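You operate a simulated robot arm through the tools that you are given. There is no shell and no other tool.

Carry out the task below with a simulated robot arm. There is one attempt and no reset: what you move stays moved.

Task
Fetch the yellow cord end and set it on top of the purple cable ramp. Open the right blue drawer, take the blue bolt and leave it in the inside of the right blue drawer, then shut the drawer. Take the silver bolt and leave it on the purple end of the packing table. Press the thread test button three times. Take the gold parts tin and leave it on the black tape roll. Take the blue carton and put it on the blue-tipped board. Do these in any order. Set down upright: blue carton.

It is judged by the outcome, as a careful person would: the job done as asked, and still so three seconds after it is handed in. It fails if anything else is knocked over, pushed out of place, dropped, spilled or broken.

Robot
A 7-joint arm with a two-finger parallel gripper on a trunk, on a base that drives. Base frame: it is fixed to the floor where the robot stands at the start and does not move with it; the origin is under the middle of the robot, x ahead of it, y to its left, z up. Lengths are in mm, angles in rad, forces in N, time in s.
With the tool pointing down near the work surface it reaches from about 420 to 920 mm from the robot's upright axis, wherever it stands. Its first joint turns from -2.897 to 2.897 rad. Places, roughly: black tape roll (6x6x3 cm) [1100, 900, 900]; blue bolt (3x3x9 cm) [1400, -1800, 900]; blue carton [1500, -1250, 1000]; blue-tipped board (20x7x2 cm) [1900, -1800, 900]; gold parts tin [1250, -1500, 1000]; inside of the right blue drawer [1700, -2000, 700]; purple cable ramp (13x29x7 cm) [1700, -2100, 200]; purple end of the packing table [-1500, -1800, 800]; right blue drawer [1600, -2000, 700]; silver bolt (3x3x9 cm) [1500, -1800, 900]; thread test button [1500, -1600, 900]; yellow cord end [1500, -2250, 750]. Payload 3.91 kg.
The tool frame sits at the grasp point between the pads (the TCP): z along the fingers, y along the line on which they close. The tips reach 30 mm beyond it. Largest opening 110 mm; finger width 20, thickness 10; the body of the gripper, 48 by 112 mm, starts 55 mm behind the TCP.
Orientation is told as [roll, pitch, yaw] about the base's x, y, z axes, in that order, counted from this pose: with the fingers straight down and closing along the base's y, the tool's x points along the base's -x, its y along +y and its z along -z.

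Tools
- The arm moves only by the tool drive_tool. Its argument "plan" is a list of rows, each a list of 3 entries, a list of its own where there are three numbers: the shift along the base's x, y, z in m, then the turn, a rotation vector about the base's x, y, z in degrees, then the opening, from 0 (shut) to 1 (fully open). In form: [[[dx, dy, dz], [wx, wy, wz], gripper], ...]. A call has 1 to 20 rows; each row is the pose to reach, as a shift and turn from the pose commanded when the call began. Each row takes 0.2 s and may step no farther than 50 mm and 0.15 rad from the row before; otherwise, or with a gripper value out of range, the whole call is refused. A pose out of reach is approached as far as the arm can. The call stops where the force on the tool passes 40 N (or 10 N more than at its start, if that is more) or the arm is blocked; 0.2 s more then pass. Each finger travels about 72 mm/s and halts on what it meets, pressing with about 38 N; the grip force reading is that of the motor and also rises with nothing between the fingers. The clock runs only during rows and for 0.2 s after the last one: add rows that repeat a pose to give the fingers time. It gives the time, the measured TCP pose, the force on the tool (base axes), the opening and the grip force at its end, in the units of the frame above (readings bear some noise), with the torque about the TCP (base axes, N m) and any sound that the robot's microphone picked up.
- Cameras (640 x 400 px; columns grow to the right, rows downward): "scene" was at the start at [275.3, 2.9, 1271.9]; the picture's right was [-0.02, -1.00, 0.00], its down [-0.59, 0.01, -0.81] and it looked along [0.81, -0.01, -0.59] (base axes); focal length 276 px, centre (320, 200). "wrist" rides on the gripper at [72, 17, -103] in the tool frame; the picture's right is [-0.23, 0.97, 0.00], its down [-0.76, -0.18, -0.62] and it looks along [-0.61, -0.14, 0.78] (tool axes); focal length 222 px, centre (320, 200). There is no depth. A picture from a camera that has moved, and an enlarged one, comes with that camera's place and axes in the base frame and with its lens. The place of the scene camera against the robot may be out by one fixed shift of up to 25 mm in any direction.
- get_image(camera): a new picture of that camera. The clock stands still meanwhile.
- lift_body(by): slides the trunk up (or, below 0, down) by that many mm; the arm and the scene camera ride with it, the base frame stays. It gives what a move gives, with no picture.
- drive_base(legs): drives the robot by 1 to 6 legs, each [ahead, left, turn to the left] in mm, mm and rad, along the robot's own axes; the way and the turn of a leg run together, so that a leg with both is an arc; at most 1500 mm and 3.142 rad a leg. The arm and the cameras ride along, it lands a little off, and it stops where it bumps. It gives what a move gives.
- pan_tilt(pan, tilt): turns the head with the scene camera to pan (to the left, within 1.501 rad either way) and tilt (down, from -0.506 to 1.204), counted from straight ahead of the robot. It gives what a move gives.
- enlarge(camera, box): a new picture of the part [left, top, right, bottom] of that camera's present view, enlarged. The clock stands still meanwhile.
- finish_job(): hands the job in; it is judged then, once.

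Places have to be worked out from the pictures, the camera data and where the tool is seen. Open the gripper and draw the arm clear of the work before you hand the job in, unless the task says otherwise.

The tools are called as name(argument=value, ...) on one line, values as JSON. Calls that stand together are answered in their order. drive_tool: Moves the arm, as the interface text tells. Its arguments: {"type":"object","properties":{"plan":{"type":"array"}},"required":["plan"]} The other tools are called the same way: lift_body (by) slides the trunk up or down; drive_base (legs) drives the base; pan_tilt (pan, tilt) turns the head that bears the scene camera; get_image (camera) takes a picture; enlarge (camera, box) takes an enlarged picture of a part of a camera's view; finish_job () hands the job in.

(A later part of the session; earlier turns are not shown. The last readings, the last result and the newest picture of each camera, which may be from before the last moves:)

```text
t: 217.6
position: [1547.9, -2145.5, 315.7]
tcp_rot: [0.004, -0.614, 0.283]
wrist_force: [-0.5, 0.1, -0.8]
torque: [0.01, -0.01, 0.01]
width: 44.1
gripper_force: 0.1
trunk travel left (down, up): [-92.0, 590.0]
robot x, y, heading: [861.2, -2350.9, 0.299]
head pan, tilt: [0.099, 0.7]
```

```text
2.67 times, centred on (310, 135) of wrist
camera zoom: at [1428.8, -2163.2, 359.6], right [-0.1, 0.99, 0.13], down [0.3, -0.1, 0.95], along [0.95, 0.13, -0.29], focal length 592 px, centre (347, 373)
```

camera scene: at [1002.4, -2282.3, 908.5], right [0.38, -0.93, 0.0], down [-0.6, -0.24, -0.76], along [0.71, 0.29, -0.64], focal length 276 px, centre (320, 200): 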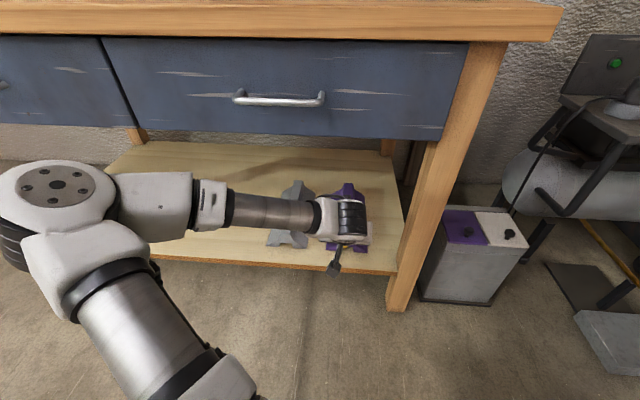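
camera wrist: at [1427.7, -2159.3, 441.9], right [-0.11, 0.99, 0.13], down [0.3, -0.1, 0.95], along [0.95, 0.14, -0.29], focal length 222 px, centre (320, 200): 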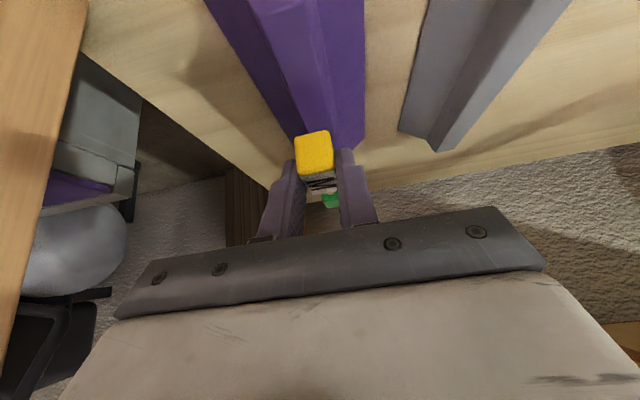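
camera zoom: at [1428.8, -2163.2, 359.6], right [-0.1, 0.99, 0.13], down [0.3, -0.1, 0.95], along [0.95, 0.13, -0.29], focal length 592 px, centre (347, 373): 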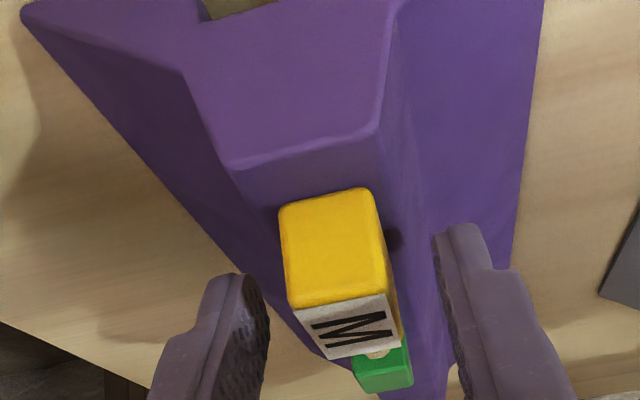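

It rests on the ramp. I withdraw back-up along the tool axis and look.

drive_tool(plan=[[[-0.011, -0.003, 0.016], [0, 0, 0], 0.4], [[-0.028, -0.008, 0.041], [0, 0, 0], 0.4], [[-0.044, -0.013, 0.065], [0, 0, 0], 0.4], [[-0.06, -0.018, 0.09], [0, 0, 0], 0.4]])

drive_base(legs=[[-250, 0, 0]])

get_image(camera="wrist")

enlarge(camera="scene", box=[260, 130, 440, 242])

```text
t: 218.6
position: [1488.4, -2162.7, 405.8]
tcp_rot: [0.002, -0.612, 0.284]
wrist_force: [0.1, -0.1, -0.9]
torque: [0.0, 0.01, -0.02]
width: 44.0
gripper_force: 0.2
trunk travel left (down, up): [-92.0, 590.0]
robot x, y, heading: [864.0, -2341.9, 0.303]
head pan, tilt: [0.099, 0.7]
```

```text
t: 220.4
position: [1255.8, -2227.6, 406.1]
tcp_rot: [0.002, -0.613, 0.294]
wrist_force: [-0.4, 0.3, 0.8]
torque: [0.0, 0.01, -0.01]
width: 44.2
gripper_force: 0.0
trunk travel left (down, up): [-92.0, 590.0]
robot x, y, heading: [632.8, -2414.6, 0.307]
head pan, tilt: [0.099, 0.7]
```

```text
taken
camera wrist: at [1136.4, -2247.8, 450.1], right [-0.1, 0.99, 0.13], down [0.3, -0.1, 0.95], along [0.95, 0.14, -0.29], focal length 222 px, centre (320, 200)
```

wrist: 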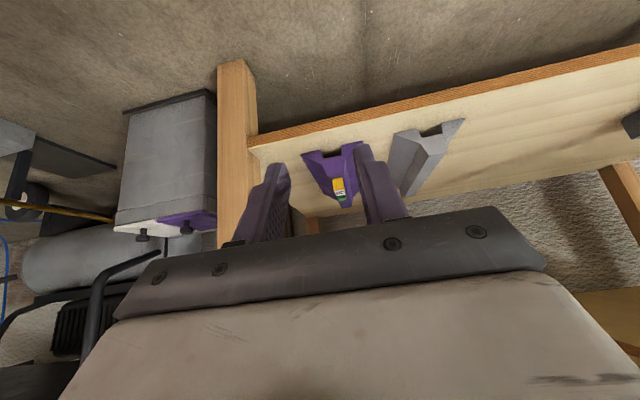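

```text
3.56 times, centred on (350, 186) of scene
camera zoom: at [890.6, -2329.0, 908.5], right [0.4, -0.92, 0.0], down [-0.59, -0.26, -0.76], along [0.7, 0.3, -0.64], focal length 981 px, centre (213, 250)
```

zoom: 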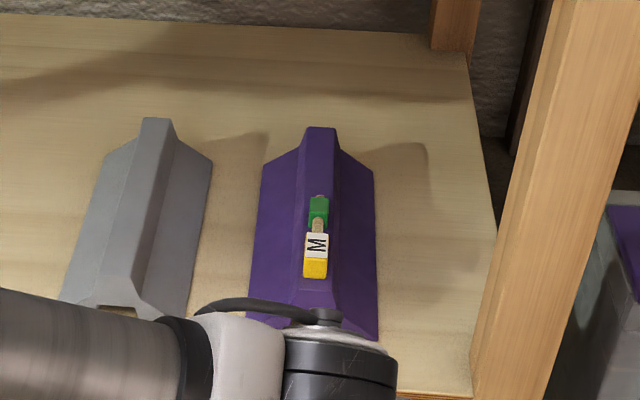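

The cord end lies neatly along the ramp's top. Next the silver bolt: I raise the trunk, bring the tool back to vertical and drive to the middle of the bench.

lift_body(by=400)

lift_body(by=188)

drive_tool(plan=[[[0, 0, 0.02], [-2.07, 6.7, 0], 1], [[0, 0, 0.04], [-4.15, 13.4, 0], 1], [[0, 0, 0.06], [-6.22, 20.1, 0], 1], [[0, 0, 0.08], [-8.3, 26.8, 0], 1], [[0, 0, 0.1], [-10.37, 33.5, 0], 1]])

drive_base(legs=[[0, 343, 0], [225, 0, 0]])

get_image(camera="wrist")

```text
t: 224.2
position: [1256.1, -2230.0, 806.6]
tcp_rot: [0.003, -0.614, 0.292]
wrist_force: [0.2, 0.7, -0.1]
torque: [-0.02, -0.02, 0.02]
width: 43.8
gripper_force: 0.0
trunk travel left (down, up): [-492.0, 190.0]
robot x, y, heading: [631.7, -2418.5, 0.305]
head pan, tilt: [0.099, 0.7]
```

```text
t: 226.3
position: [1256.8, -2229.2, 995.1]
tcp_rot: [0.004, -0.616, 0.293]
wrist_force: [0.6, 0.0, 0.6]
torque: [0.0, -0.01, 0.01]
width: 44.1
gripper_force: 0.0
trunk travel left (down, up): [-680.0, 2.0]
robot x, y, heading: [633.2, -2417.2, 0.312]
head pan, tilt: [0.099, 0.7]
```

```text
t: 227.5
position: [1257.0, -2228.8, 1094.7]
tcp_rot: [-0.001, -0.002, 0.294]
wrist_force: [0.3, 1.0, -0.3]
torque: [-0.01, 0.0, 0.0]
width: 110.3
gripper_force: 0.0
trunk travel left (down, up): [-680.0, 2.0]
robot x, y, heading: [633.4, -2422.0, 0.307]
head pan, tilt: [0.099, 0.7]
```

```text
t: 232.1
position: [1365.5, -1826.1, 1094.7]
tcp_rot: [-0.003, -0.003, 0.298]
wrist_force: [0.3, -0.2, -0.4]
torque: [0.02, 0.01, 0.06]
width: 109.9
gripper_force: 0.1
trunk travel left (down, up): [-680.0, 2.0]
robot x, y, heading: [741.5, -2021.3, 0.311]
head pan, tilt: [0.099, 0.7]
```

```text
taken
camera wrist: at [1288.8, -1830.8, 1198.3], right [-0.07, 1.0, 0.0], down [0.78, 0.05, 0.62], along [0.62, 0.04, -0.78], focal length 222 px, centre (320, 200)
```

wrist: 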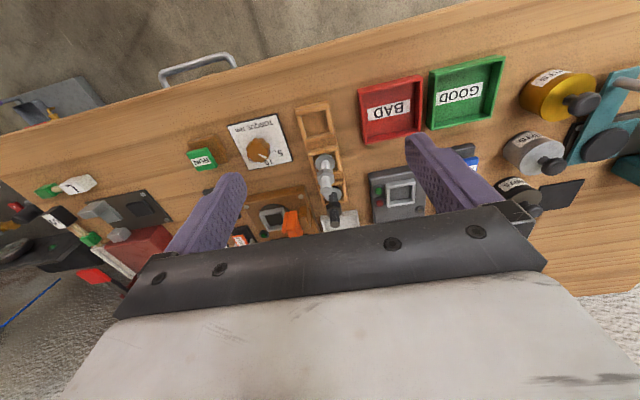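

The silver bolt stands at about (1466,-1812). I move above it, narrowing the gripper.

drive_tool(plan=[[[0.034, 0.005, -0.02], [0, 0, 0], 0.55], [[0.067, 0.009, -0.04], [0, 0, 0], 0.55], [[0.1, 0.013, -0.065], [0, 0, 0], 0.55], [[0.1, 0.013, -0.1], [0, 0, 0], 0.55]])

get_image(camera="wrist")

```text
t: 233.1
position: [1465.1, -1814.3, 996.9]
tcp_rot: [-0.001, -0.002, 0.299]
wrist_force: [0.3, 0.0, 1.1]
torque: [-0.01, 0.0, 0.01]
width: 60.4
gripper_force: 0.0
trunk travel left (down, up): [-680.0, 2.0]
robot x, y, heading: [741.3, -2015.4, 0.312]
head pan, tilt: [0.099, 0.7]
```

```text
taken
camera wrist: at [1390.7, -1819.2, 1099.9], right [-0.07, 1.0, 0.0], down [0.78, 0.05, 0.62], along [0.62, 0.04, -0.78], focal length 222 px, centre (320, 200)
```

wrist: 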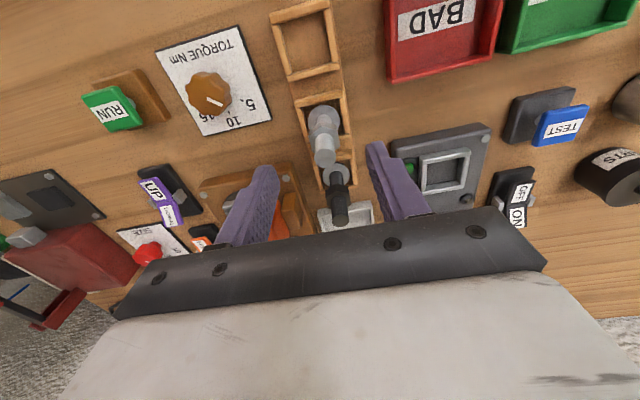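

Aligned. I descend onto the silver bolt's collar and grip.

drive_tool(plan=[[[0, 0.002, -0.03], [0, 0, 0], 0.55], [[0, 0.002, -0.06], [0, 0, 0], 0.55], [[0, 0.002, -0.081], [0, 0, 0], 0.55], [[0, 0.002, -0.081], [0, 0, 0], 0.3], [[0, 0.002, -0.081], [0, 0, 0], 0.1], [[0, 0.002, -0.081], [0, 0, 0], 0.1], [[0, 0.002, -0.081], [0, 0, 0], 0.1]])

get_image(camera="wrist")

```text
t: 234.7
position: [1462.7, -1812.5, 914.0]
tcp_rot: [-0.002, 0.0, 0.299]
wrist_force: [0.2, -0.2, 0.1]
torque: [0.02, -0.02, 0.0]
width: 26.7
gripper_force: 38.1
trunk travel left (down, up): [-680.0, 2.0]
robot x, y, heading: [740.0, -2017.5, 0.314]
head pan, tilt: [0.099, 0.7]
```

```text
taken
camera wrist: at [1388.1, -1816.7, 1017.7], right [-0.07, 1.0, 0.0], down [0.78, 0.05, 0.62], along [0.62, 0.04, -0.78], focal length 222 px, centre (320, 200)
```

wrist: 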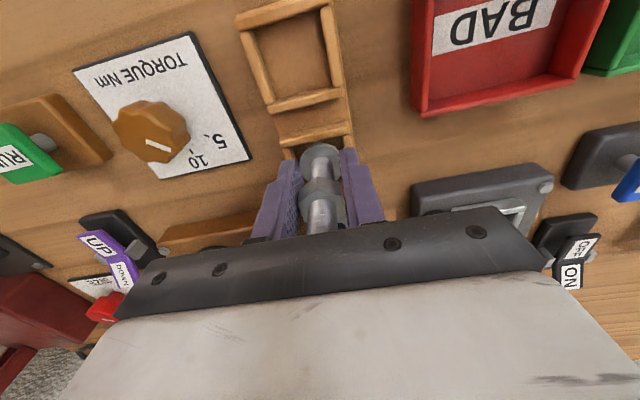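

Silver bolt gripped. I lift it clear, draw the arm in and back the base away from the bench.

drive_tool(plan=[[[0, 0, 0.02], [0, 0, 0], 0.1], [[0, 0, 0.06], [0, 0, 0], 0.1], [[0, 0, 0.1], [0, 0, 0], 0.1], [[0, 0, 0.14], [0, 0, 0], 0.1], [[0, 0, 0.18], [0, 0, 0], 0.1], [[-0.045, -0.014, 0.18], [0, 0, 0], 0.1], [[-0.09, -0.028, 0.18], [0, 0, 0], 0.1], [[-0.135, -0.042, 0.18], [0, 0, 0], 0.1]])

drive_base(legs=[[-600, 0, 0]])

pan_tilt(pan=0, tilt=0.6)

get_image(camera="scene")

```text
t: 236.5
position: [1329.8, -1853.6, 1094.5]
tcp_rot: [-0.003, -0.002, 0.301]
wrist_force: [-1.4, 0.9, -1.7]
torque: [0.01, 0.04, -0.01]
width: 26.6
gripper_force: 38.1
trunk travel left (down, up): [-680.0, 2.0]
robot x, y, heading: [742.7, -2015.4, 0.311]
head pan, tilt: [0.099, 0.7]
```

```text
t: 239.8
position: [765.1, -2033.6, 1093.7]
tcp_rot: [-0.002, -0.002, 0.306]
wrist_force: [-0.2, -0.1, -2.0]
torque: [-0.04, 0.01, 0.03]
width: 26.6
gripper_force: 37.5
trunk travel left (down, up): [-680.0, 2.0]
robot x, y, heading: [179.0, -2205.4, 0.327]
head pan, tilt: [0.099, 0.7]
```

```text
t: 240.5
position: [765.9, -2033.4, 1093.6]
tcp_rot: [-0.002, -0.002, 0.307]
wrist_force: [0.3, -0.5, -0.8]
torque: [0.02, 0.0, -0.02]
width: 26.7
gripper_force: 38.2
trunk travel left (down, up): [-680.0, 2.0]
robot x, y, heading: [177.0, -2206.0, 0.319]
head pan, tilt: [0.0, 0.6]
```

```text
taken
camera scene: at [440.3, -2117.7, 1505.1], right [0.32, -0.95, 0.0], down [-0.54, -0.18, -0.82], along [0.78, 0.26, -0.57], focal length 276 px, centre (320, 200)
```

scene: 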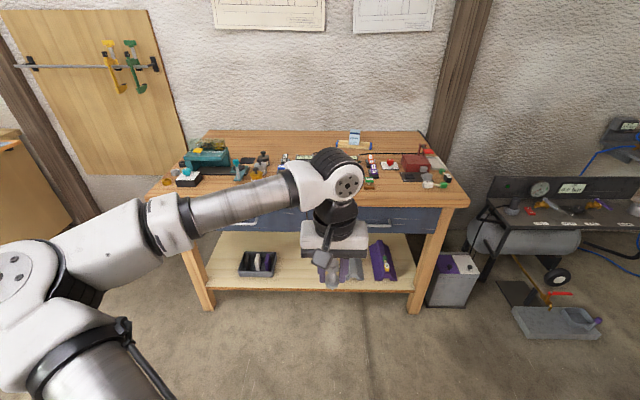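

All on the bench looks in order. I turn round toward the packing table and look.

drive_base(legs=[[0, 0, 2.8]])

get_image(camera="scene")

```text
t: 247.5
position: [-431.0, -2129.5, 1092.6]
tcp_rot: [-0.002, -0.001, 3.043]
wrist_force: [0.5, 0.2, -1.3]
torque: [0.0, 0.02, -0.02]
width: 26.4
gripper_force: 38.2
trunk travel left (down, up): [-680.0, 2.0]
robot x, y, heading: [177.6, -2202.8, 3.058]
head pan, tilt: [0.0, 0.6]
```

```text
taken
camera scene: at [-62.8, -2177.9, 1505.1], right [0.08, 1.0, 0.0], down [0.56, -0.05, -0.82], along [-0.82, 0.07, -0.57], focal length 276 px, centre (320, 200)
```

scene: 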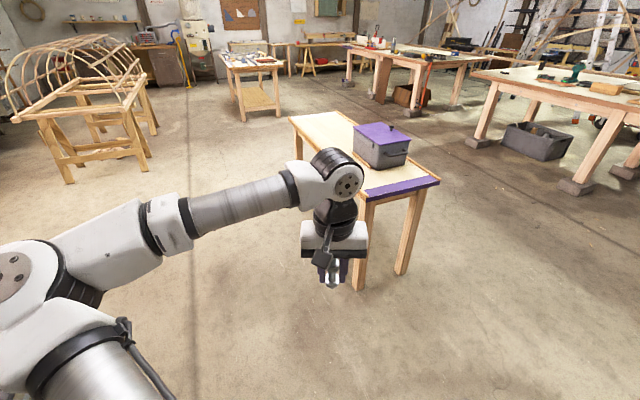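

The packing table with its purple end is ahead. I enlarge it.

enlarge(camera="scene", box=[280, 100, 460, 212])

```text
3.56 times, centred on (370, 156) of scene
camera zoom: at [-62.8, -2177.9, 1505.1], right [0.08, 1.0, 0.0], down [0.56, -0.05, -0.82], along [-0.82, 0.07, -0.57], focal length 981 px, centre (142, 356)
```

zoom: 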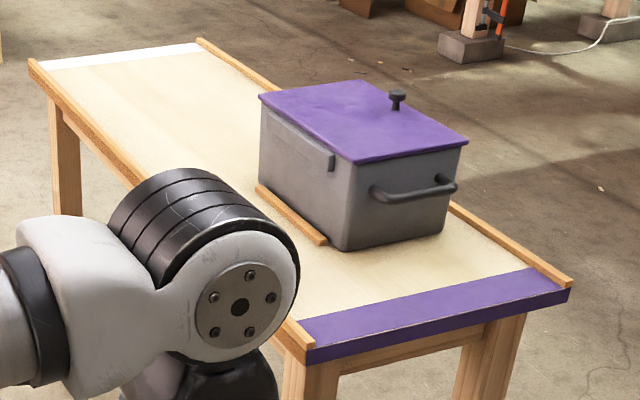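

The table's purple strip marks its near end, roughly centred at (-1263,-1639), z≈715. I turn to face that end squarely and drive nearer.

drive_base(legs=[[0, 0, 0.377], [0, -956, 0], [330, 0, 0]])

pan_tilt(pan=0, tilt=0.75)

get_image(camera="scene")

get_image(camera="wrist")

```text
t: 258.3
position: [-1025.8, -1570.0, 1093.0]
tcp_rot: [-0.003, -0.001, -2.846]
wrist_force: [-0.1, -0.1, -2.2]
torque: [0.0, -0.04, 0.02]
width: 26.5
gripper_force: 38.0
trunk travel left (down, up): [-680.0, 2.0]
robot x, y, heading: [-434.7, -1406.9, -2.837]
head pan, tilt: [0.0, 0.6]
```

```text
t: 259.0
position: [-1025.6, -1569.6, 1092.8]
tcp_rot: [-0.001, 0.0, -2.846]
wrist_force: [0.0, -0.7, -1.5]
torque: [-0.01, -0.02, 0.0]
width: 26.7
gripper_force: 38.1
trunk travel left (down, up): [-680.0, 2.0]
robot x, y, heading: [-437.1, -1406.9, -2.831]
head pan, tilt: [0.0, 0.75]
```

```text
taken
camera scene: at [-658.1, -1478.9, 1492.3], right [-0.3, 0.95, 0.0], down [0.65, 0.21, -0.73], along [-0.7, -0.22, -0.68], focal length 276 px, centre (320, 200)
```

scene: 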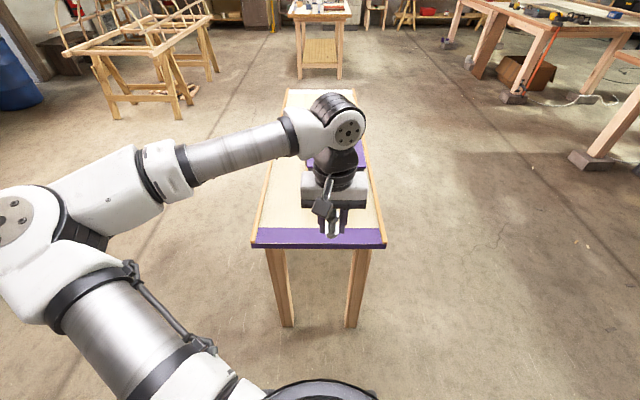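

```text
taken
camera wrist: at [-952.0, -1565.3, 1197.0], right [0.07, -1.0, 0.0], down [-0.78, -0.05, 0.62], along [-0.62, -0.04, -0.78], focal length 222 px, centre (320, 200)
```

wrist: 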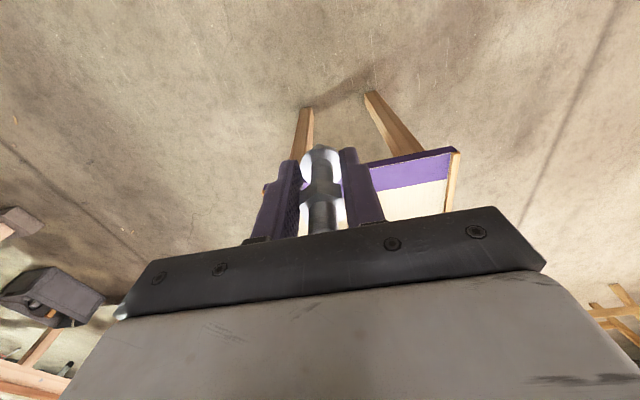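

The strip is ~70 mm deep and 445 mm wide. I drive 130 mm forward, extend the arm over the strip and lower somewhat for a closer wrist view.

drive_base(legs=[[130, 10, 0]])

drive_tool(plan=[[[-0.02, -0.01, -0.035], [0, 0, 0], 0.1], [[-0.04, -0.02, -0.07], [0, 0, 0], 0.1], [[-0.04, -0.02, -0.11], [0, 0, 0], 0.1], [[-0.04, -0.02, -0.15], [0, 0, 0], 0.1]])

get_image(camera="scene")

get_image(camera="wrist")

```text
t: 260.2
position: [-1146.9, -1620.5, 1091.6]
tcp_rot: [-0.002, -0.001, -2.847]
wrist_force: [-0.8, 0.4, -2.2]
torque: [0.02, -0.03, -0.04]
width: 26.8
gripper_force: 37.9
trunk travel left (down, up): [-680.0, 2.0]
robot x, y, heading: [-555.7, -1455.8, -2.834]
head pan, tilt: [0.0, 0.75]
```

```text
t: 261.2
position: [-1186.5, -1638.2, 942.9]
tcp_rot: [-0.001, -0.001, -2.845]
wrist_force: [0.3, -0.7, -1.9]
torque: [0.03, -0.03, 0.01]
width: 26.5
gripper_force: 38.3
trunk travel left (down, up): [-680.0, 2.0]
robot x, y, heading: [-557.1, -1457.7, -2.832]
head pan, tilt: [0.0, 0.75]
```

```text
taken
camera scene: at [-779.4, -1528.3, 1492.2], right [-0.3, 0.95, 0.0], down [0.65, 0.21, -0.73], along [-0.7, -0.22, -0.68], focal length 276 px, centre (320, 200)
```

scene: 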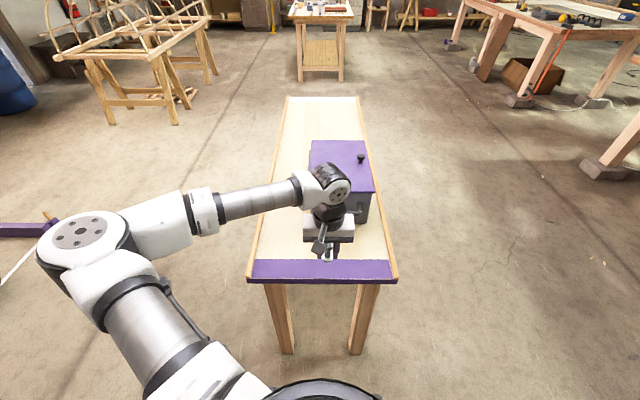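

```text
taken
camera wrist: at [-1113.4, -1633.3, 1046.6], right [0.07, -1.0, 0.0], down [-0.78, -0.05, 0.62], along [-0.62, -0.04, -0.78], focal length 222 px, centre (320, 200)
```

wrist: 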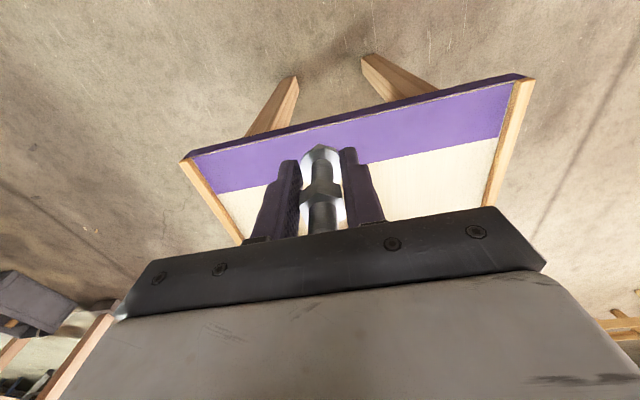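

From the wrist view the strip's centre line lies ~50 mm further on; table height is about 785. I move over it and lower by 45 mm, then look again.

drive_tool(plan=[[[-0.023, -0.007, -0.02], [0, 0, 0], 0.1], [[-0.046, -0.014, -0.045], [0, 0, 0], 0.1]])

get_image(camera="wrist")

enlarge(camera="scene", box=[240, 190, 420, 302])

```text
t: 261.9
position: [-1230.0, -1653.5, 897.7]
tcp_rot: [-0.001, -0.001, -2.847]
wrist_force: [-0.4, 0.0, -2.3]
torque: [-0.02, -0.06, -0.01]
width: 26.6
gripper_force: 37.9
trunk travel left (down, up): [-680.0, 2.0]
robot x, y, heading: [-556.5, -1454.9, -2.83]
head pan, tilt: [0.0, 0.75]
```

```text
taken
camera wrist: at [-1157.0, -1648.7, 1002.0], right [0.07, -1.0, 0.0], down [-0.78, -0.05, 0.62], along [-0.62, -0.04, -0.78], focal length 222 px, centre (320, 200)
```

wrist: 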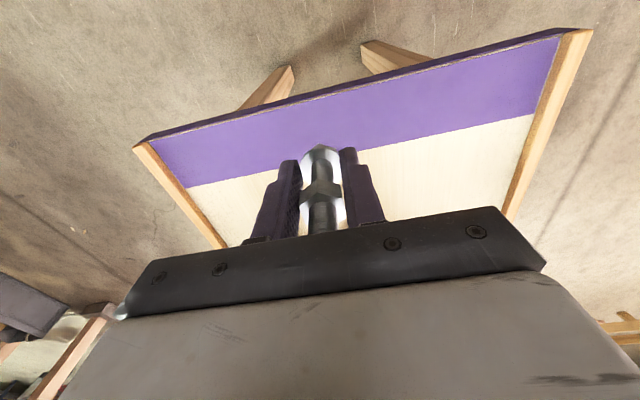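

```text
3.56 times, centred on (330, 246) of scene
camera zoom: at [-779.5, -1528.3, 1492.2], right [-0.3, 0.95, 0.0], down [0.65, 0.21, -0.73], along [-0.7, -0.22, -0.68], focal length 981 px, centre (284, 36)
```

zoom: 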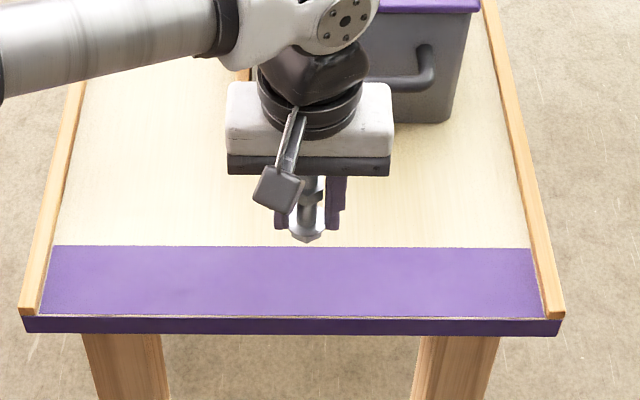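

Triangulation gives table z≈785, and the bolt should go 12 mm further in for the strip's centre. I shift, lower to near the surface, then step down slowly.

drive_tool(plan=[[[-0.0115, -0.0035, -0.015], [0, 0, 0], 0.1], [[-0.0115, -0.0035, -0.035], [0, 0, 0], 0.1], [[-0.0115, -0.0035, -0.043], [0, 0, 0], 0.1], [[-0.0115, -0.0035, -0.046], [0, 0, 0], 0.1], [[-0.0115, -0.0035, -0.049], [0, 0, 0], 0.1]])

enlarge(camera="scene", box=[240, 190, 420, 302])

```text
t: 263.1
position: [-1242.9, -1658.1, 850.1]
tcp_rot: [-0.002, -0.002, -2.847]
wrist_force: [0.6, 0.4, -1.2]
torque: [0.01, -0.01, 0.0]
width: 26.5
gripper_force: 37.9
trunk travel left (down, up): [-680.0, 2.0]
robot x, y, heading: [-556.3, -1453.7, -2.833]
head pan, tilt: [0.0, 0.75]
```

```text
3.56 times, centred on (330, 246) of scene
camera zoom: at [-779.2, -1528.2, 1492.2], right [-0.3, 0.95, 0.0], down [0.65, 0.21, -0.73], along [-0.7, -0.22, -0.68], focal length 981 px, centre (284, 36)
```

zoom: 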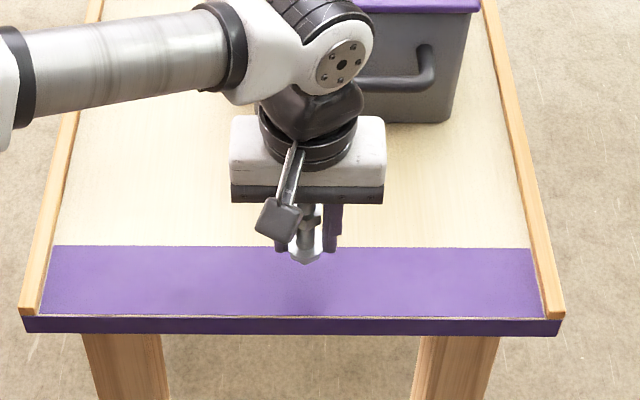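

The bolt hovers just above the purple strip. I step down until contact.

drive_tool(plan=[[[0, 0, -0.003], [0, 0, 0], 0.1], [[0, 0, -0.006], [0, 0, 0], 0.1], [[0, 0, -0.008], [0, 0, 0], 0.1], [[0, 0, -0.01], [0, 0, 0], 0.1]])

drive_tool(plan=[[[0, 0, -0.0015], [0, 0, 0], 0.1], [[0, 0, -0.003], [0, 0, 0], 0.1], [[0, 0, -0.0045], [0, 0, 0], 0.1]])

```text
t: 264.1
position: [-1244.9, -1655.7, 838.2]
tcp_rot: [0.002, -0.002, -2.847]
wrist_force: [-0.1, -0.3, -2.2]
torque: [0.01, 0.01, 0.01]
width: 26.7
gripper_force: 37.9
trunk travel left (down, up): [-680.0, 2.0]
robot x, y, heading: [-554.1, -1453.8, -2.829]
head pan, tilt: [0.0, 0.75]
```

```text
t: 264.9
position: [-1243.3, -1657.1, 832.9]
tcp_rot: [-0.001, -0.002, -2.846]
wrist_force: [-0.4, 0.0, -2.7]
torque: [0.01, 0.0, 0.05]
width: 26.5
gripper_force: 38.0
trunk travel left (down, up): [-680.0, 2.0]
robot x, y, heading: [-552.4, -1453.1, -2.833]
head pan, tilt: [0.0, 0.75]
```

No contact yet; I look and go on.

enlarge(camera="scene", box=[280, 220, 380, 282])

drive_tool(plan=[[[0, 0, -0.002], [0, 0, 0], 0.1], [[0, 0, -0.004], [0, 0, 0], 0.1], [[0, 0, -0.006], [0, 0, 0], 0.1]])

```text
6.40 times, centred on (330, 251) of scene
camera zoom: at [-779.2, -1528.2, 1492.2], right [-0.3, 0.95, 0.0], down [0.65, 0.21, -0.73], along [-0.7, -0.22, -0.68], focal length 1766 px, centre (256, -126)
```

zoom: 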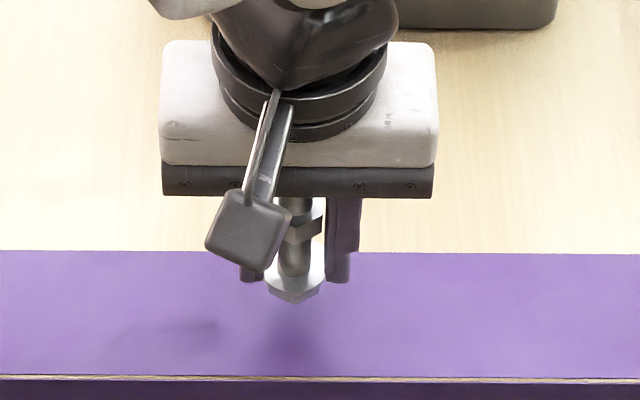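

```text
t: 265.6
position: [-1243.0, -1655.9, 829.3]
tcp_rot: [-0.002, -0.002, -2.847]
wrist_force: [0.2, -0.4, -1.7]
torque: [-0.03, -0.02, -0.01]
width: 26.7
gripper_force: 37.6
trunk travel left (down, up): [-680.0, 2.0]
robot x, y, heading: [-557.2, -1456.7, -2.836]
head pan, tilt: [0.0, 0.75]
```

Still above the surface; I continue down.

drive_tool(plan=[[[0, 0, -0.003], [0, 0, 0], 0.1], [[0, 0, -0.006], [0, 0, 0], 0.1], [[0, 0, -0.009], [0, 0, 0], 0.1], [[0, 0, -0.012], [0, 0, 0], 0.1]])

enlarge(camera="scene", box=[280, 220, 380, 282])

```text
t: 266.6
position: [-1244.2, -1656.2, 816.3]
tcp_rot: [-0.003, -0.002, -2.847]
wrist_force: [-0.2, 0.5, -1.2]
torque: [0.01, 0.02, 0.0]
width: 26.7
gripper_force: 37.9
trunk travel left (down, up): [-680.0, 2.0]
robot x, y, heading: [-556.7, -1453.3, -2.837]
head pan, tilt: [0.0, 0.75]
```

```text
6.40 times, centred on (330, 251) of scene
camera zoom: at [-779.2, -1528.2, 1492.3], right [-0.3, 0.95, 0.0], down [0.65, 0.21, -0.73], along [-0.7, -0.22, -0.68], focal length 1766 px, centre (256, -126)
```

zoom: 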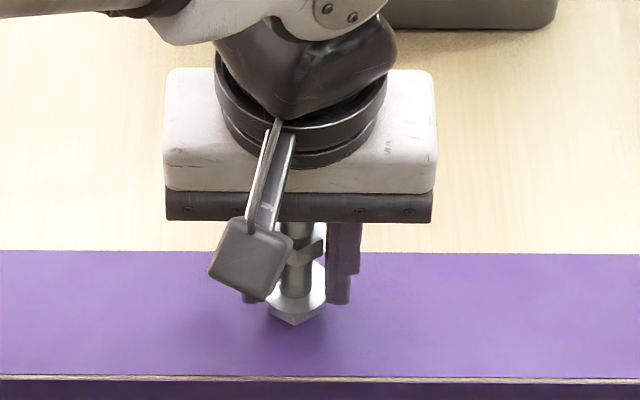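

Now almost touching (shadow meets the bolt). A few more 1.5 mm steps.

drive_tool(plan=[[[0, 0, -0.0015], [0, 0, 0], 0.1], [[0, 0, -0.003], [0, 0, 0], 0.1], [[0, 0, -0.0045], [0, 0, 0], 0.1], [[0, 0, -0.006], [0, 0, 0], 0.1]])

```text
t: 267.6
position: [-1244.7, -1656.0, 811.1]
tcp_rot: [-0.004, -0.003, -2.847]
wrist_force: [-0.4, -0.3, -2.9]
torque: [0.0, -0.02, 0.02]
width: 26.8
gripper_force: 38.2
trunk travel left (down, up): [-680.0, 2.0]
robot x, y, heading: [-555.6, -1452.5, -2.834]
head pan, tilt: [0.0, 0.75]
```

drive_tool(plan=[[[0, 0, -0.0015], [0, 0, 0], 0.1], [[0, 0, -0.003], [0, 0, 0], 0.1], [[0, 0, -0.0045], [0, 0, 0], 0.1], [[0, 0, -0.006], [0, 0, 0], 0.1]])

enlarge(camera="scene", box=[280, 220, 380, 282])

```text
t: 268.6
position: [-1243.1, -1656.4, 807.5]
tcp_rot: [-0.002, -0.007, -2.847]
wrist_force: [1.6, -1.9, 23.7]
torque: [-0.03, -0.09, -0.01]
width: 26.7
gripper_force: 38.4
trunk travel left (down, up): [-680.0, 2.0]
robot x, y, heading: [-561.0, -1459.7, -2.835]
head pan, tilt: [0.0, 0.75]
```

```text
6.40 times, centred on (330, 251) of scene
camera zoom: at [-776.7, -1527.6, 1493.2], right [-0.3, 0.95, 0.0], down [0.65, 0.21, -0.73], along [-0.7, -0.22, -0.68], focal length 1766 px, centre (256, -126)
```

zoom: 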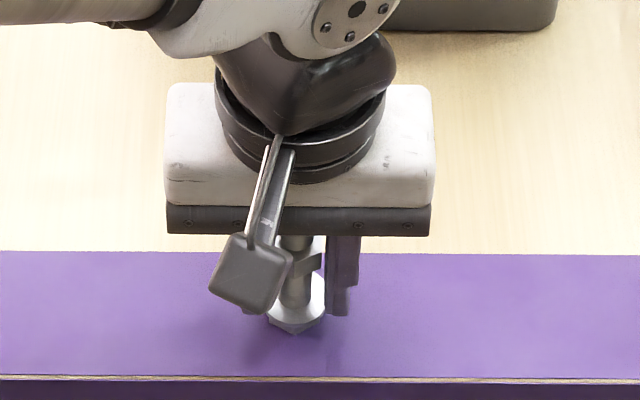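

Firm contact with the strip. I ease 2 mm up to take off the pressure, then open and rise straight up.

drive_tool(plan=[[[0, 0, 0.002], [0, 0, 0], 0.1], [[0, 0, 0.002], [0, 0, 0], 0.3], [[0, 0, 0.002], [0, 0, 0], 0.5], [[0, 0, 0.002], [0, 0, 0], 0.6]])

drive_tool(plan=[[[0, 0, 0.02], [0, 0, 0], 0.6], [[0, 0, 0.06], [0, 0, 0], 0.6], [[0, 0, 0.1], [0, 0, 0], 0.6], [[0, 0, 0.14], [0, 0, 0], 0.6], [[0, 0, 0.18], [0, 0, 0], 0.6], [[0, 0, 0.22], [0, 0, 0], 0.6]])

enlarge(camera="scene", box=[240, 190, 420, 302])

```text
t: 269.6
position: [-1242.8, -1656.8, 805.0]
tcp_rot: [-0.001, -0.001, -2.846]
wrist_force: [0.1, -0.1, 1.0]
torque: [0.0, 0.01, 0.03]
width: 66.0
gripper_force: 0.0
trunk travel left (down, up): [-680.0, 2.0]
robot x, y, heading: [-557.0, -1451.9, -2.831]
head pan, tilt: [0.0, 0.75]
```

```text
t: 271.1
position: [-1243.0, -1657.5, 1026.0]
tcp_rot: [-0.003, -0.002, -2.845]
wrist_force: [-0.4, -0.2, -1.1]
torque: [0.01, -0.01, 0.03]
width: 66.0
gripper_force: 0.1
trunk travel left (down, up): [-680.0, 2.0]
robot x, y, heading: [-554.4, -1455.4, -2.83]
head pan, tilt: [0.0, 0.75]
```

```text
3.56 times, centred on (330, 246) of scene
camera zoom: at [-778.6, -1528.0, 1492.3], right [-0.3, 0.95, 0.0], down [0.65, 0.21, -0.73], along [-0.7, -0.22, -0.68], focal length 981 px, centre (284, 36)
```

zoom: 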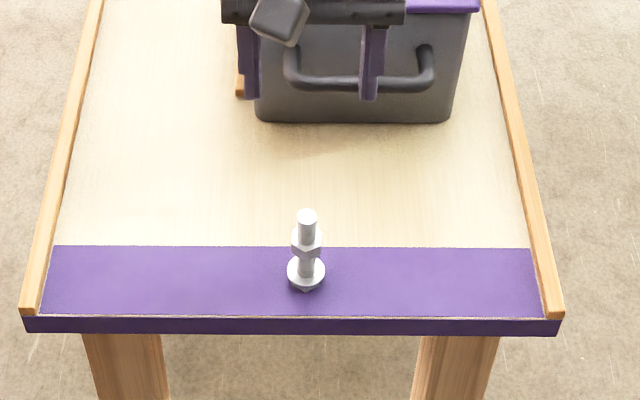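

The silver bolt stands on the purple end. I back away, turn round and return to the bench for the gold tin.

drive_base(legs=[[-320, 0, 0], [0, 0, 3.13], [0, -626, 0], [740, 0, 0]])

get_image(camera="scene")

get_image(camera="wrist")

```text
t: 289.3
position: [1356.9, -1565.3, 1025.5]
tcp_rot: [-0.001, 0.001, 0.26]
wrist_force: [-0.5, 0.3, 0.4]
torque: [0.0, 0.01, 0.0]
width: 65.9
gripper_force: 0.1
trunk travel left (down, up): [-680.0, 2.0]
robot x, y, heading: [663.2, -1746.9, 0.272]
head pan, tilt: [0.0, 0.75]
```

```text
taken
camera scene: at [924.5, -1669.3, 1492.2], right [0.27, -0.96, 0.0], down [-0.66, -0.18, -0.73], along [0.7, 0.2, -0.68], focal length 276 px, centre (320, 200)
```

scene: 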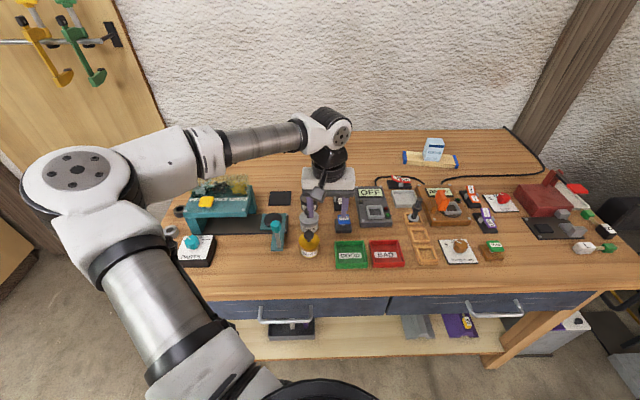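

```text
taken
camera wrist: at [1281.4, -1568.1, 1129.3], right [-0.03, 1.0, 0.0], down [0.78, 0.02, 0.62], along [0.62, 0.02, -0.78], focal length 222 px, centre (320, 200)
```

wrist: 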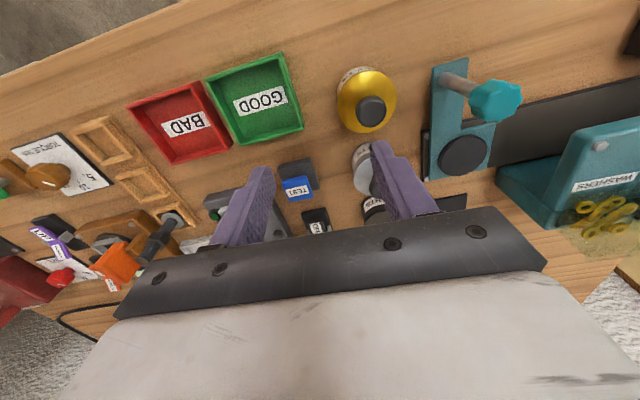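

The gold tin is at about (1338,-1522), ~56 mm across. I move over it for a closer look.

drive_tool(plan=[[[-0.01, 0.022, 0], [0, 0, 0], 0.75], [[-0.019, 0.043, -0.01], [0, 0, 0], 0.75], [[-0.019, 0.043, -0.02], [0, 0, 0], 0.75]])

get_image(camera="wrist")

enlarge(camera="scene", box=[230, 180, 390, 280])

```text
t: 290.1
position: [1337.3, -1523.0, 1004.7]
tcp_rot: [0.0, -0.001, 0.259]
wrist_force: [-0.6, -0.4, -0.8]
torque: [0.01, 0.02, 0.02]
width: 82.4
gripper_force: 0.0
trunk travel left (down, up): [-680.0, 2.0]
robot x, y, heading: [660.0, -1741.7, 0.273]
head pan, tilt: [0.0, 0.75]
```

```text
taken
camera wrist: at [1262.4, -1524.9, 1109.4], right [-0.03, 1.0, 0.0], down [0.78, 0.02, 0.62], along [0.62, 0.02, -0.78], focal length 222 px, centre (320, 200)
```

wrist: 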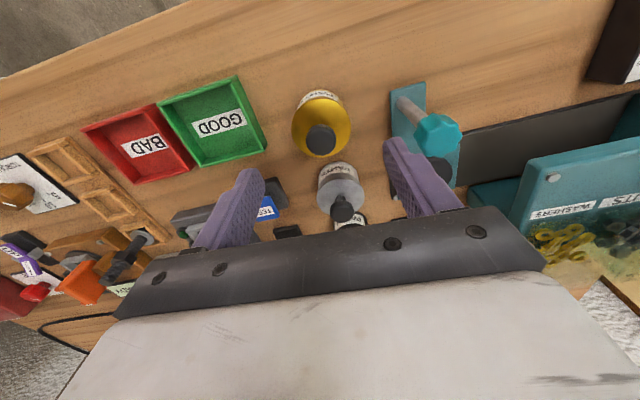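

```text
4.00 times, centred on (310, 230) of scene
camera zoom: at [924.3, -1669.5, 1492.3], right [0.27, -0.96, 0.0], down [-0.66, -0.18, -0.73], along [0.7, 0.2, -0.68], focal length 1104 px, centre (360, 80)
```

zoom: 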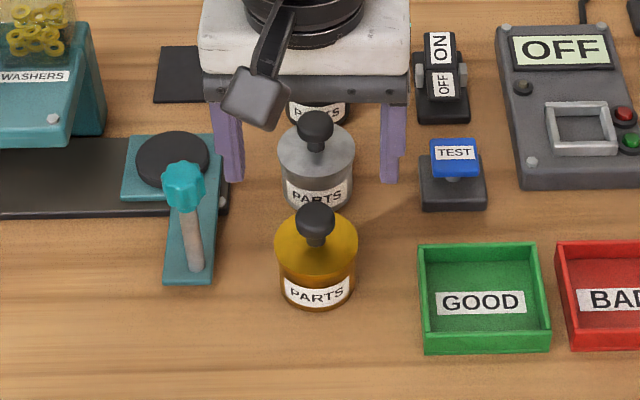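

The tin is right on the tool axis with clearances on both sides. I descend and grip its body.

drive_tool(plan=[[[0, 0, -0.035], [0, 0, 0], 0.75], [[0, 0, -0.07], [0, 0, 0], 0.75], [[0, 0, -0.095], [0, 0, 0], 0.75], [[0, 0, -0.108], [0, 0, 0], 0.75], [[0, 0, -0.108], [0, 0, 0], 0.4], [[0, 0, -0.108], [0, 0, 0], 0.3], [[0, 0, -0.108], [0, 0, 0], 0.3], [[0, 0, -0.108], [0, 0, 0], 0.3]])

get_image(camera="wrist")

```text
t: 291.9
position: [1335.7, -1523.8, 895.5]
tcp_rot: [-0.002, -0.001, 0.258]
wrist_force: [0.2, 1.0, -0.8]
torque: [0.01, 0.01, -0.03]
width: 53.7
gripper_force: 38.4
trunk travel left (down, up): [-680.0, 2.0]
robot x, y, heading: [663.0, -1741.7, 0.271]
head pan, tilt: [0.0, 0.75]
heard: snap
```

```text
taken
camera wrist: at [1260.9, -1525.8, 999.6], right [-0.03, 1.0, 0.0], down [0.78, 0.02, 0.62], along [0.62, 0.02, -0.78], focal length 222 px, centre (320, 200)
```

wrist: 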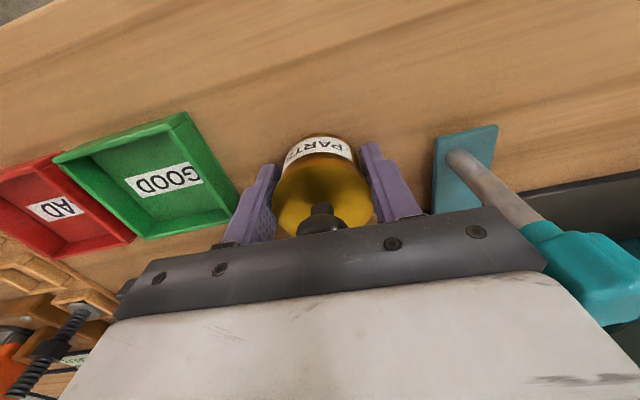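

A "snap" was heard as I closed. I inspect before doing anything else.

enlarge(camera="scene", box=[230, 180, 390, 280])

enlarge(camera="wrist", box=[200, 110, 460, 272])

```text
4.00 times, centred on (310, 230) of scene
camera zoom: at [924.2, -1669.4, 1492.3], right [0.27, -0.96, 0.0], down [-0.66, -0.18, -0.73], along [0.7, 0.2, -0.68], focal length 1104 px, centre (360, 80)
```

zoom: 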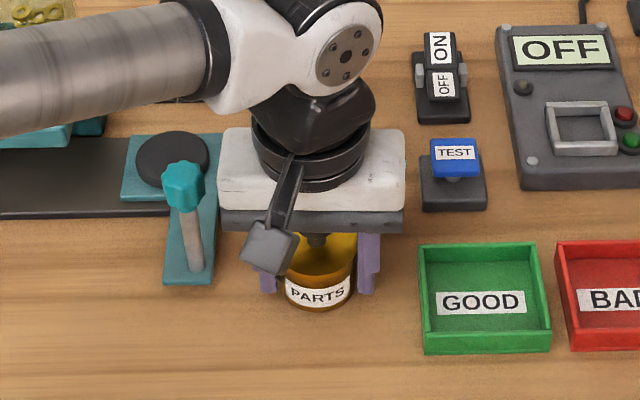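

```text
2.46 times, centred on (330, 191) of wrist
camera zoom: at [1260.9, -1525.8, 999.6], right [-0.03, 1.0, 0.0], down [0.78, 0.02, 0.62], along [0.62, 0.02, -0.78], focal length 547 px, centre (295, 222)
```

zoom: 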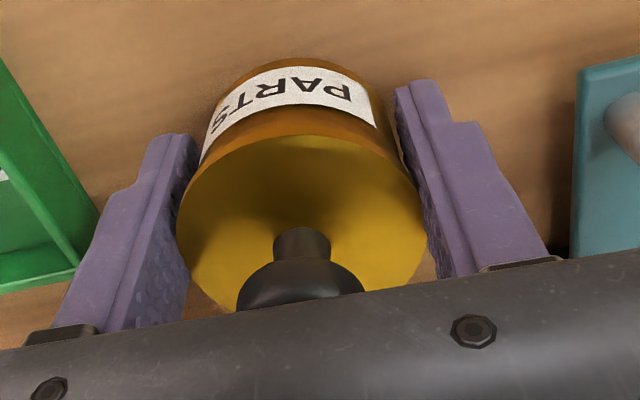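

Everything looks unchanged: lever, tin and neighbours are in place. I lift the tin gently and watch it.

drive_tool(plan=[[[0, 0, 0.005], [0, 0, 0], 0.3], [[0, 0, 0.015], [0, 0, 0], 0.3], [[0, 0, 0.03], [0, 0, 0], 0.3]])

enlarge(camera="scene", box=[230, 180, 390, 280])

get_image(camera="wrist")

```text
t: 292.7
position: [1337.8, -1523.3, 926.4]
tcp_rot: [0.001, -0.002, 0.258]
wrist_force: [1.0, 0.5, -1.6]
torque: [0.0, 0.03, -0.02]
width: 53.7
gripper_force: 38.0
trunk travel left (down, up): [-680.0, 2.0]
robot x, y, heading: [659.1, -1743.1, 0.268]
head pan, tilt: [0.0, 0.75]
```

```text
4.00 times, centred on (310, 230) of scene
camera zoom: at [924.0, -1669.5, 1492.3], right [0.27, -0.96, 0.0], down [-0.66, -0.18, -0.73], along [0.7, 0.2, -0.68], focal length 1104 px, centre (360, 80)
```

zoom: 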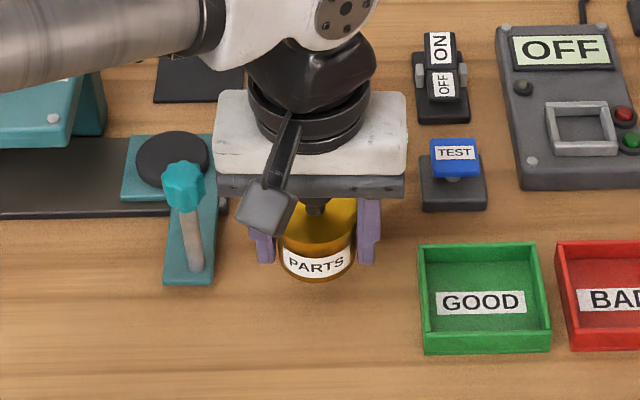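

```text
taken
camera wrist: at [1261.6, -1525.5, 1031.0], right [-0.03, 1.0, 0.0], down [0.78, 0.02, 0.62], along [0.62, 0.02, -0.78], focal length 222 px, centre (320, 200)
```

wrist: 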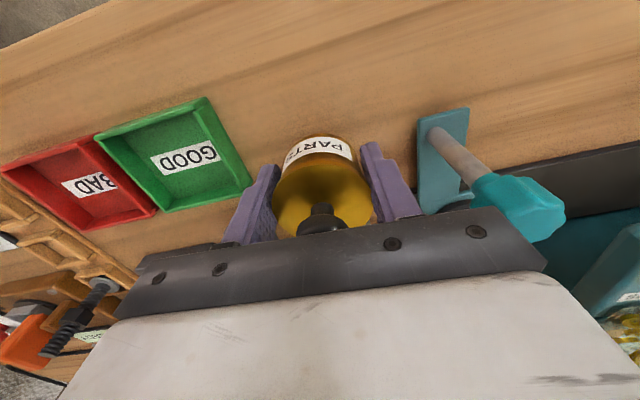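

Tin securely held. I raise it, back away and drive to the left workbench where the tape roll should be.

drive_tool(plan=[[[0, 0, 0.04], [0, 0, 0], 0.3], [[0, 0, 0.08], [0, 0, 0], 0.3], [[0, 0, 0.12], [0, 0, 0], 0.3], [[0, 0, 0.16], [0, 0, 0], 0.3], [[-0.04, -0.011, 0.17], [0, 0, 0], 0.3], [[-0.08, -0.022, 0.17], [0, 0, 0], 0.3]])

drive_base(legs=[[-500, 0, 0], [0, 1000, 0], [0, 1000, 0], [0, 0, 0.4]])

pan_tilt(pan=0.2, tilt=0.5)

get_image(camera="scene")

```text
t: 294.1
position: [1256.5, -1541.7, 1098.2]
tcp_rot: [0.0, -0.001, 0.259]
wrist_force: [0.4, 1.1, -0.5]
torque: [-0.04, -0.01, -0.03]
width: 53.9
gripper_force: 38.0
trunk travel left (down, up): [-680.0, 2.0]
robot x, y, heading: [663.5, -1741.4, 0.269]
head pan, tilt: [0.0, 0.75]
```

```text
t: 313.7
position: [105.4, 455.5, 1096.4]
tcp_rot: [-0.003, -0.002, 0.654]
wrist_force: [0.4, -0.4, -1.6]
torque: [-0.01, -0.01, 0.02]
width: 54.1
gripper_force: 37.6
trunk travel left (down, up): [-680.0, 2.0]
robot x, y, heading: [-368.8, 43.2, 0.665]
head pan, tilt: [0.0, 0.75]
```

```text
t: 314.4
position: [103.6, 454.8, 1096.0]
tcp_rot: [-0.001, -0.002, 0.653]
wrist_force: [0.8, 0.7, -1.3]
torque: [0.02, 0.02, 0.04]
width: 54.0
gripper_force: 37.8
trunk travel left (down, up): [-680.0, 2.0]
robot x, y, heading: [-366.6, 40.4, 0.672]
head pan, tilt: [0.201, 0.499]
```

```text
taken
camera scene: at [-157.7, 220.9, 1514.2], right [0.76, -0.65, 0.0], down [-0.31, -0.37, -0.88], along [0.57, 0.67, -0.48], focal length 276 px, centre (320, 200)
```

scene: 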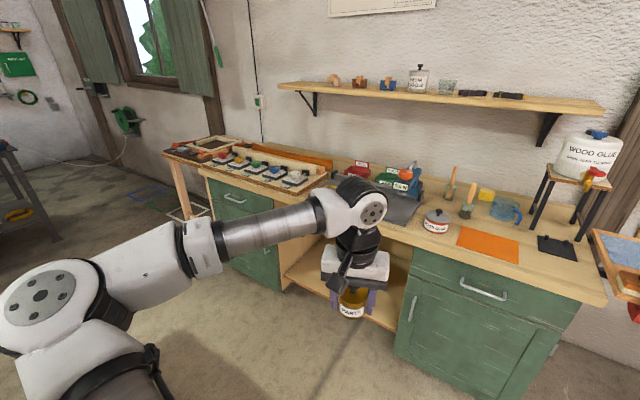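

The left workbench is in view; the tape roll should be near the middle. I enlarge that area.

enlarge(camera="scene", box=[320, 140, 480, 240])

enlarge(camera="scene", box=[160, 130, 350, 249])

enlarge(camera="scene", box=[420, 140, 610, 259])

```text
4.00 times, centred on (400, 190) of scene
camera zoom: at [-157.7, 220.9, 1514.2], right [0.76, -0.65, 0.0], down [-0.31, -0.37, -0.88], along [0.57, 0.67, -0.48], focal length 1104 px, centre (0, 240)
```

zoom: 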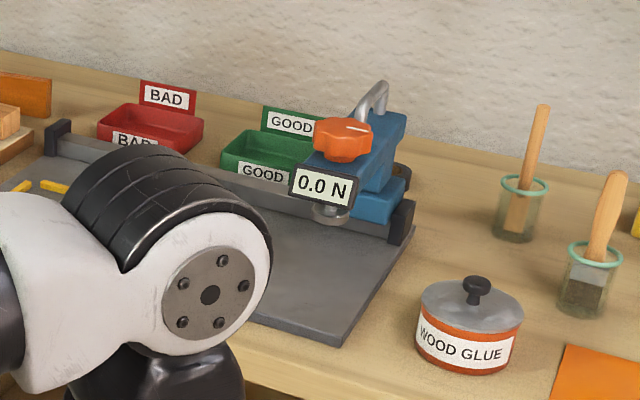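

```text
3.36 times, centred on (255, 190) of scene
camera zoom: at [-157.7, 220.9, 1514.2], right [0.76, -0.65, 0.0], down [-0.31, -0.37, -0.88], along [0.57, 0.67, -0.48], focal length 928 px, centre (538, 235)
```

zoom: 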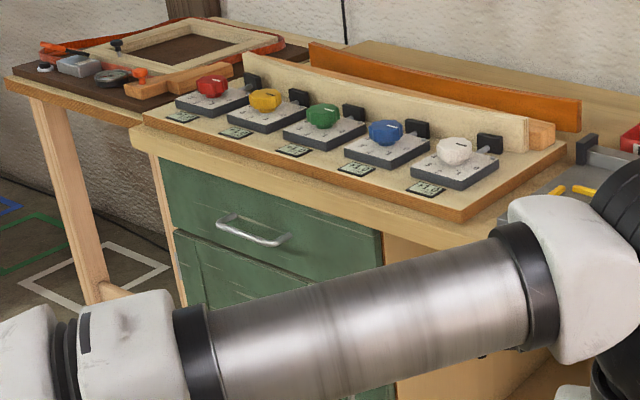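

```text
3.36 times, centred on (515, 200) of scene
camera zoom: at [-157.7, 220.9, 1514.2], right [0.76, -0.65, 0.0], down [-0.31, -0.37, -0.88], along [0.57, 0.67, -0.48], focal length 928 px, centre (-336, 202)
```

zoom: 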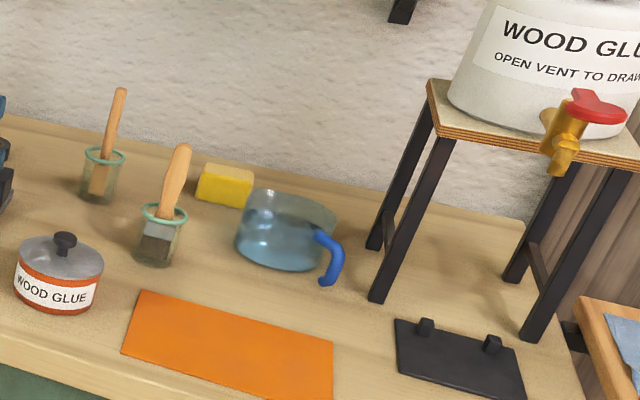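

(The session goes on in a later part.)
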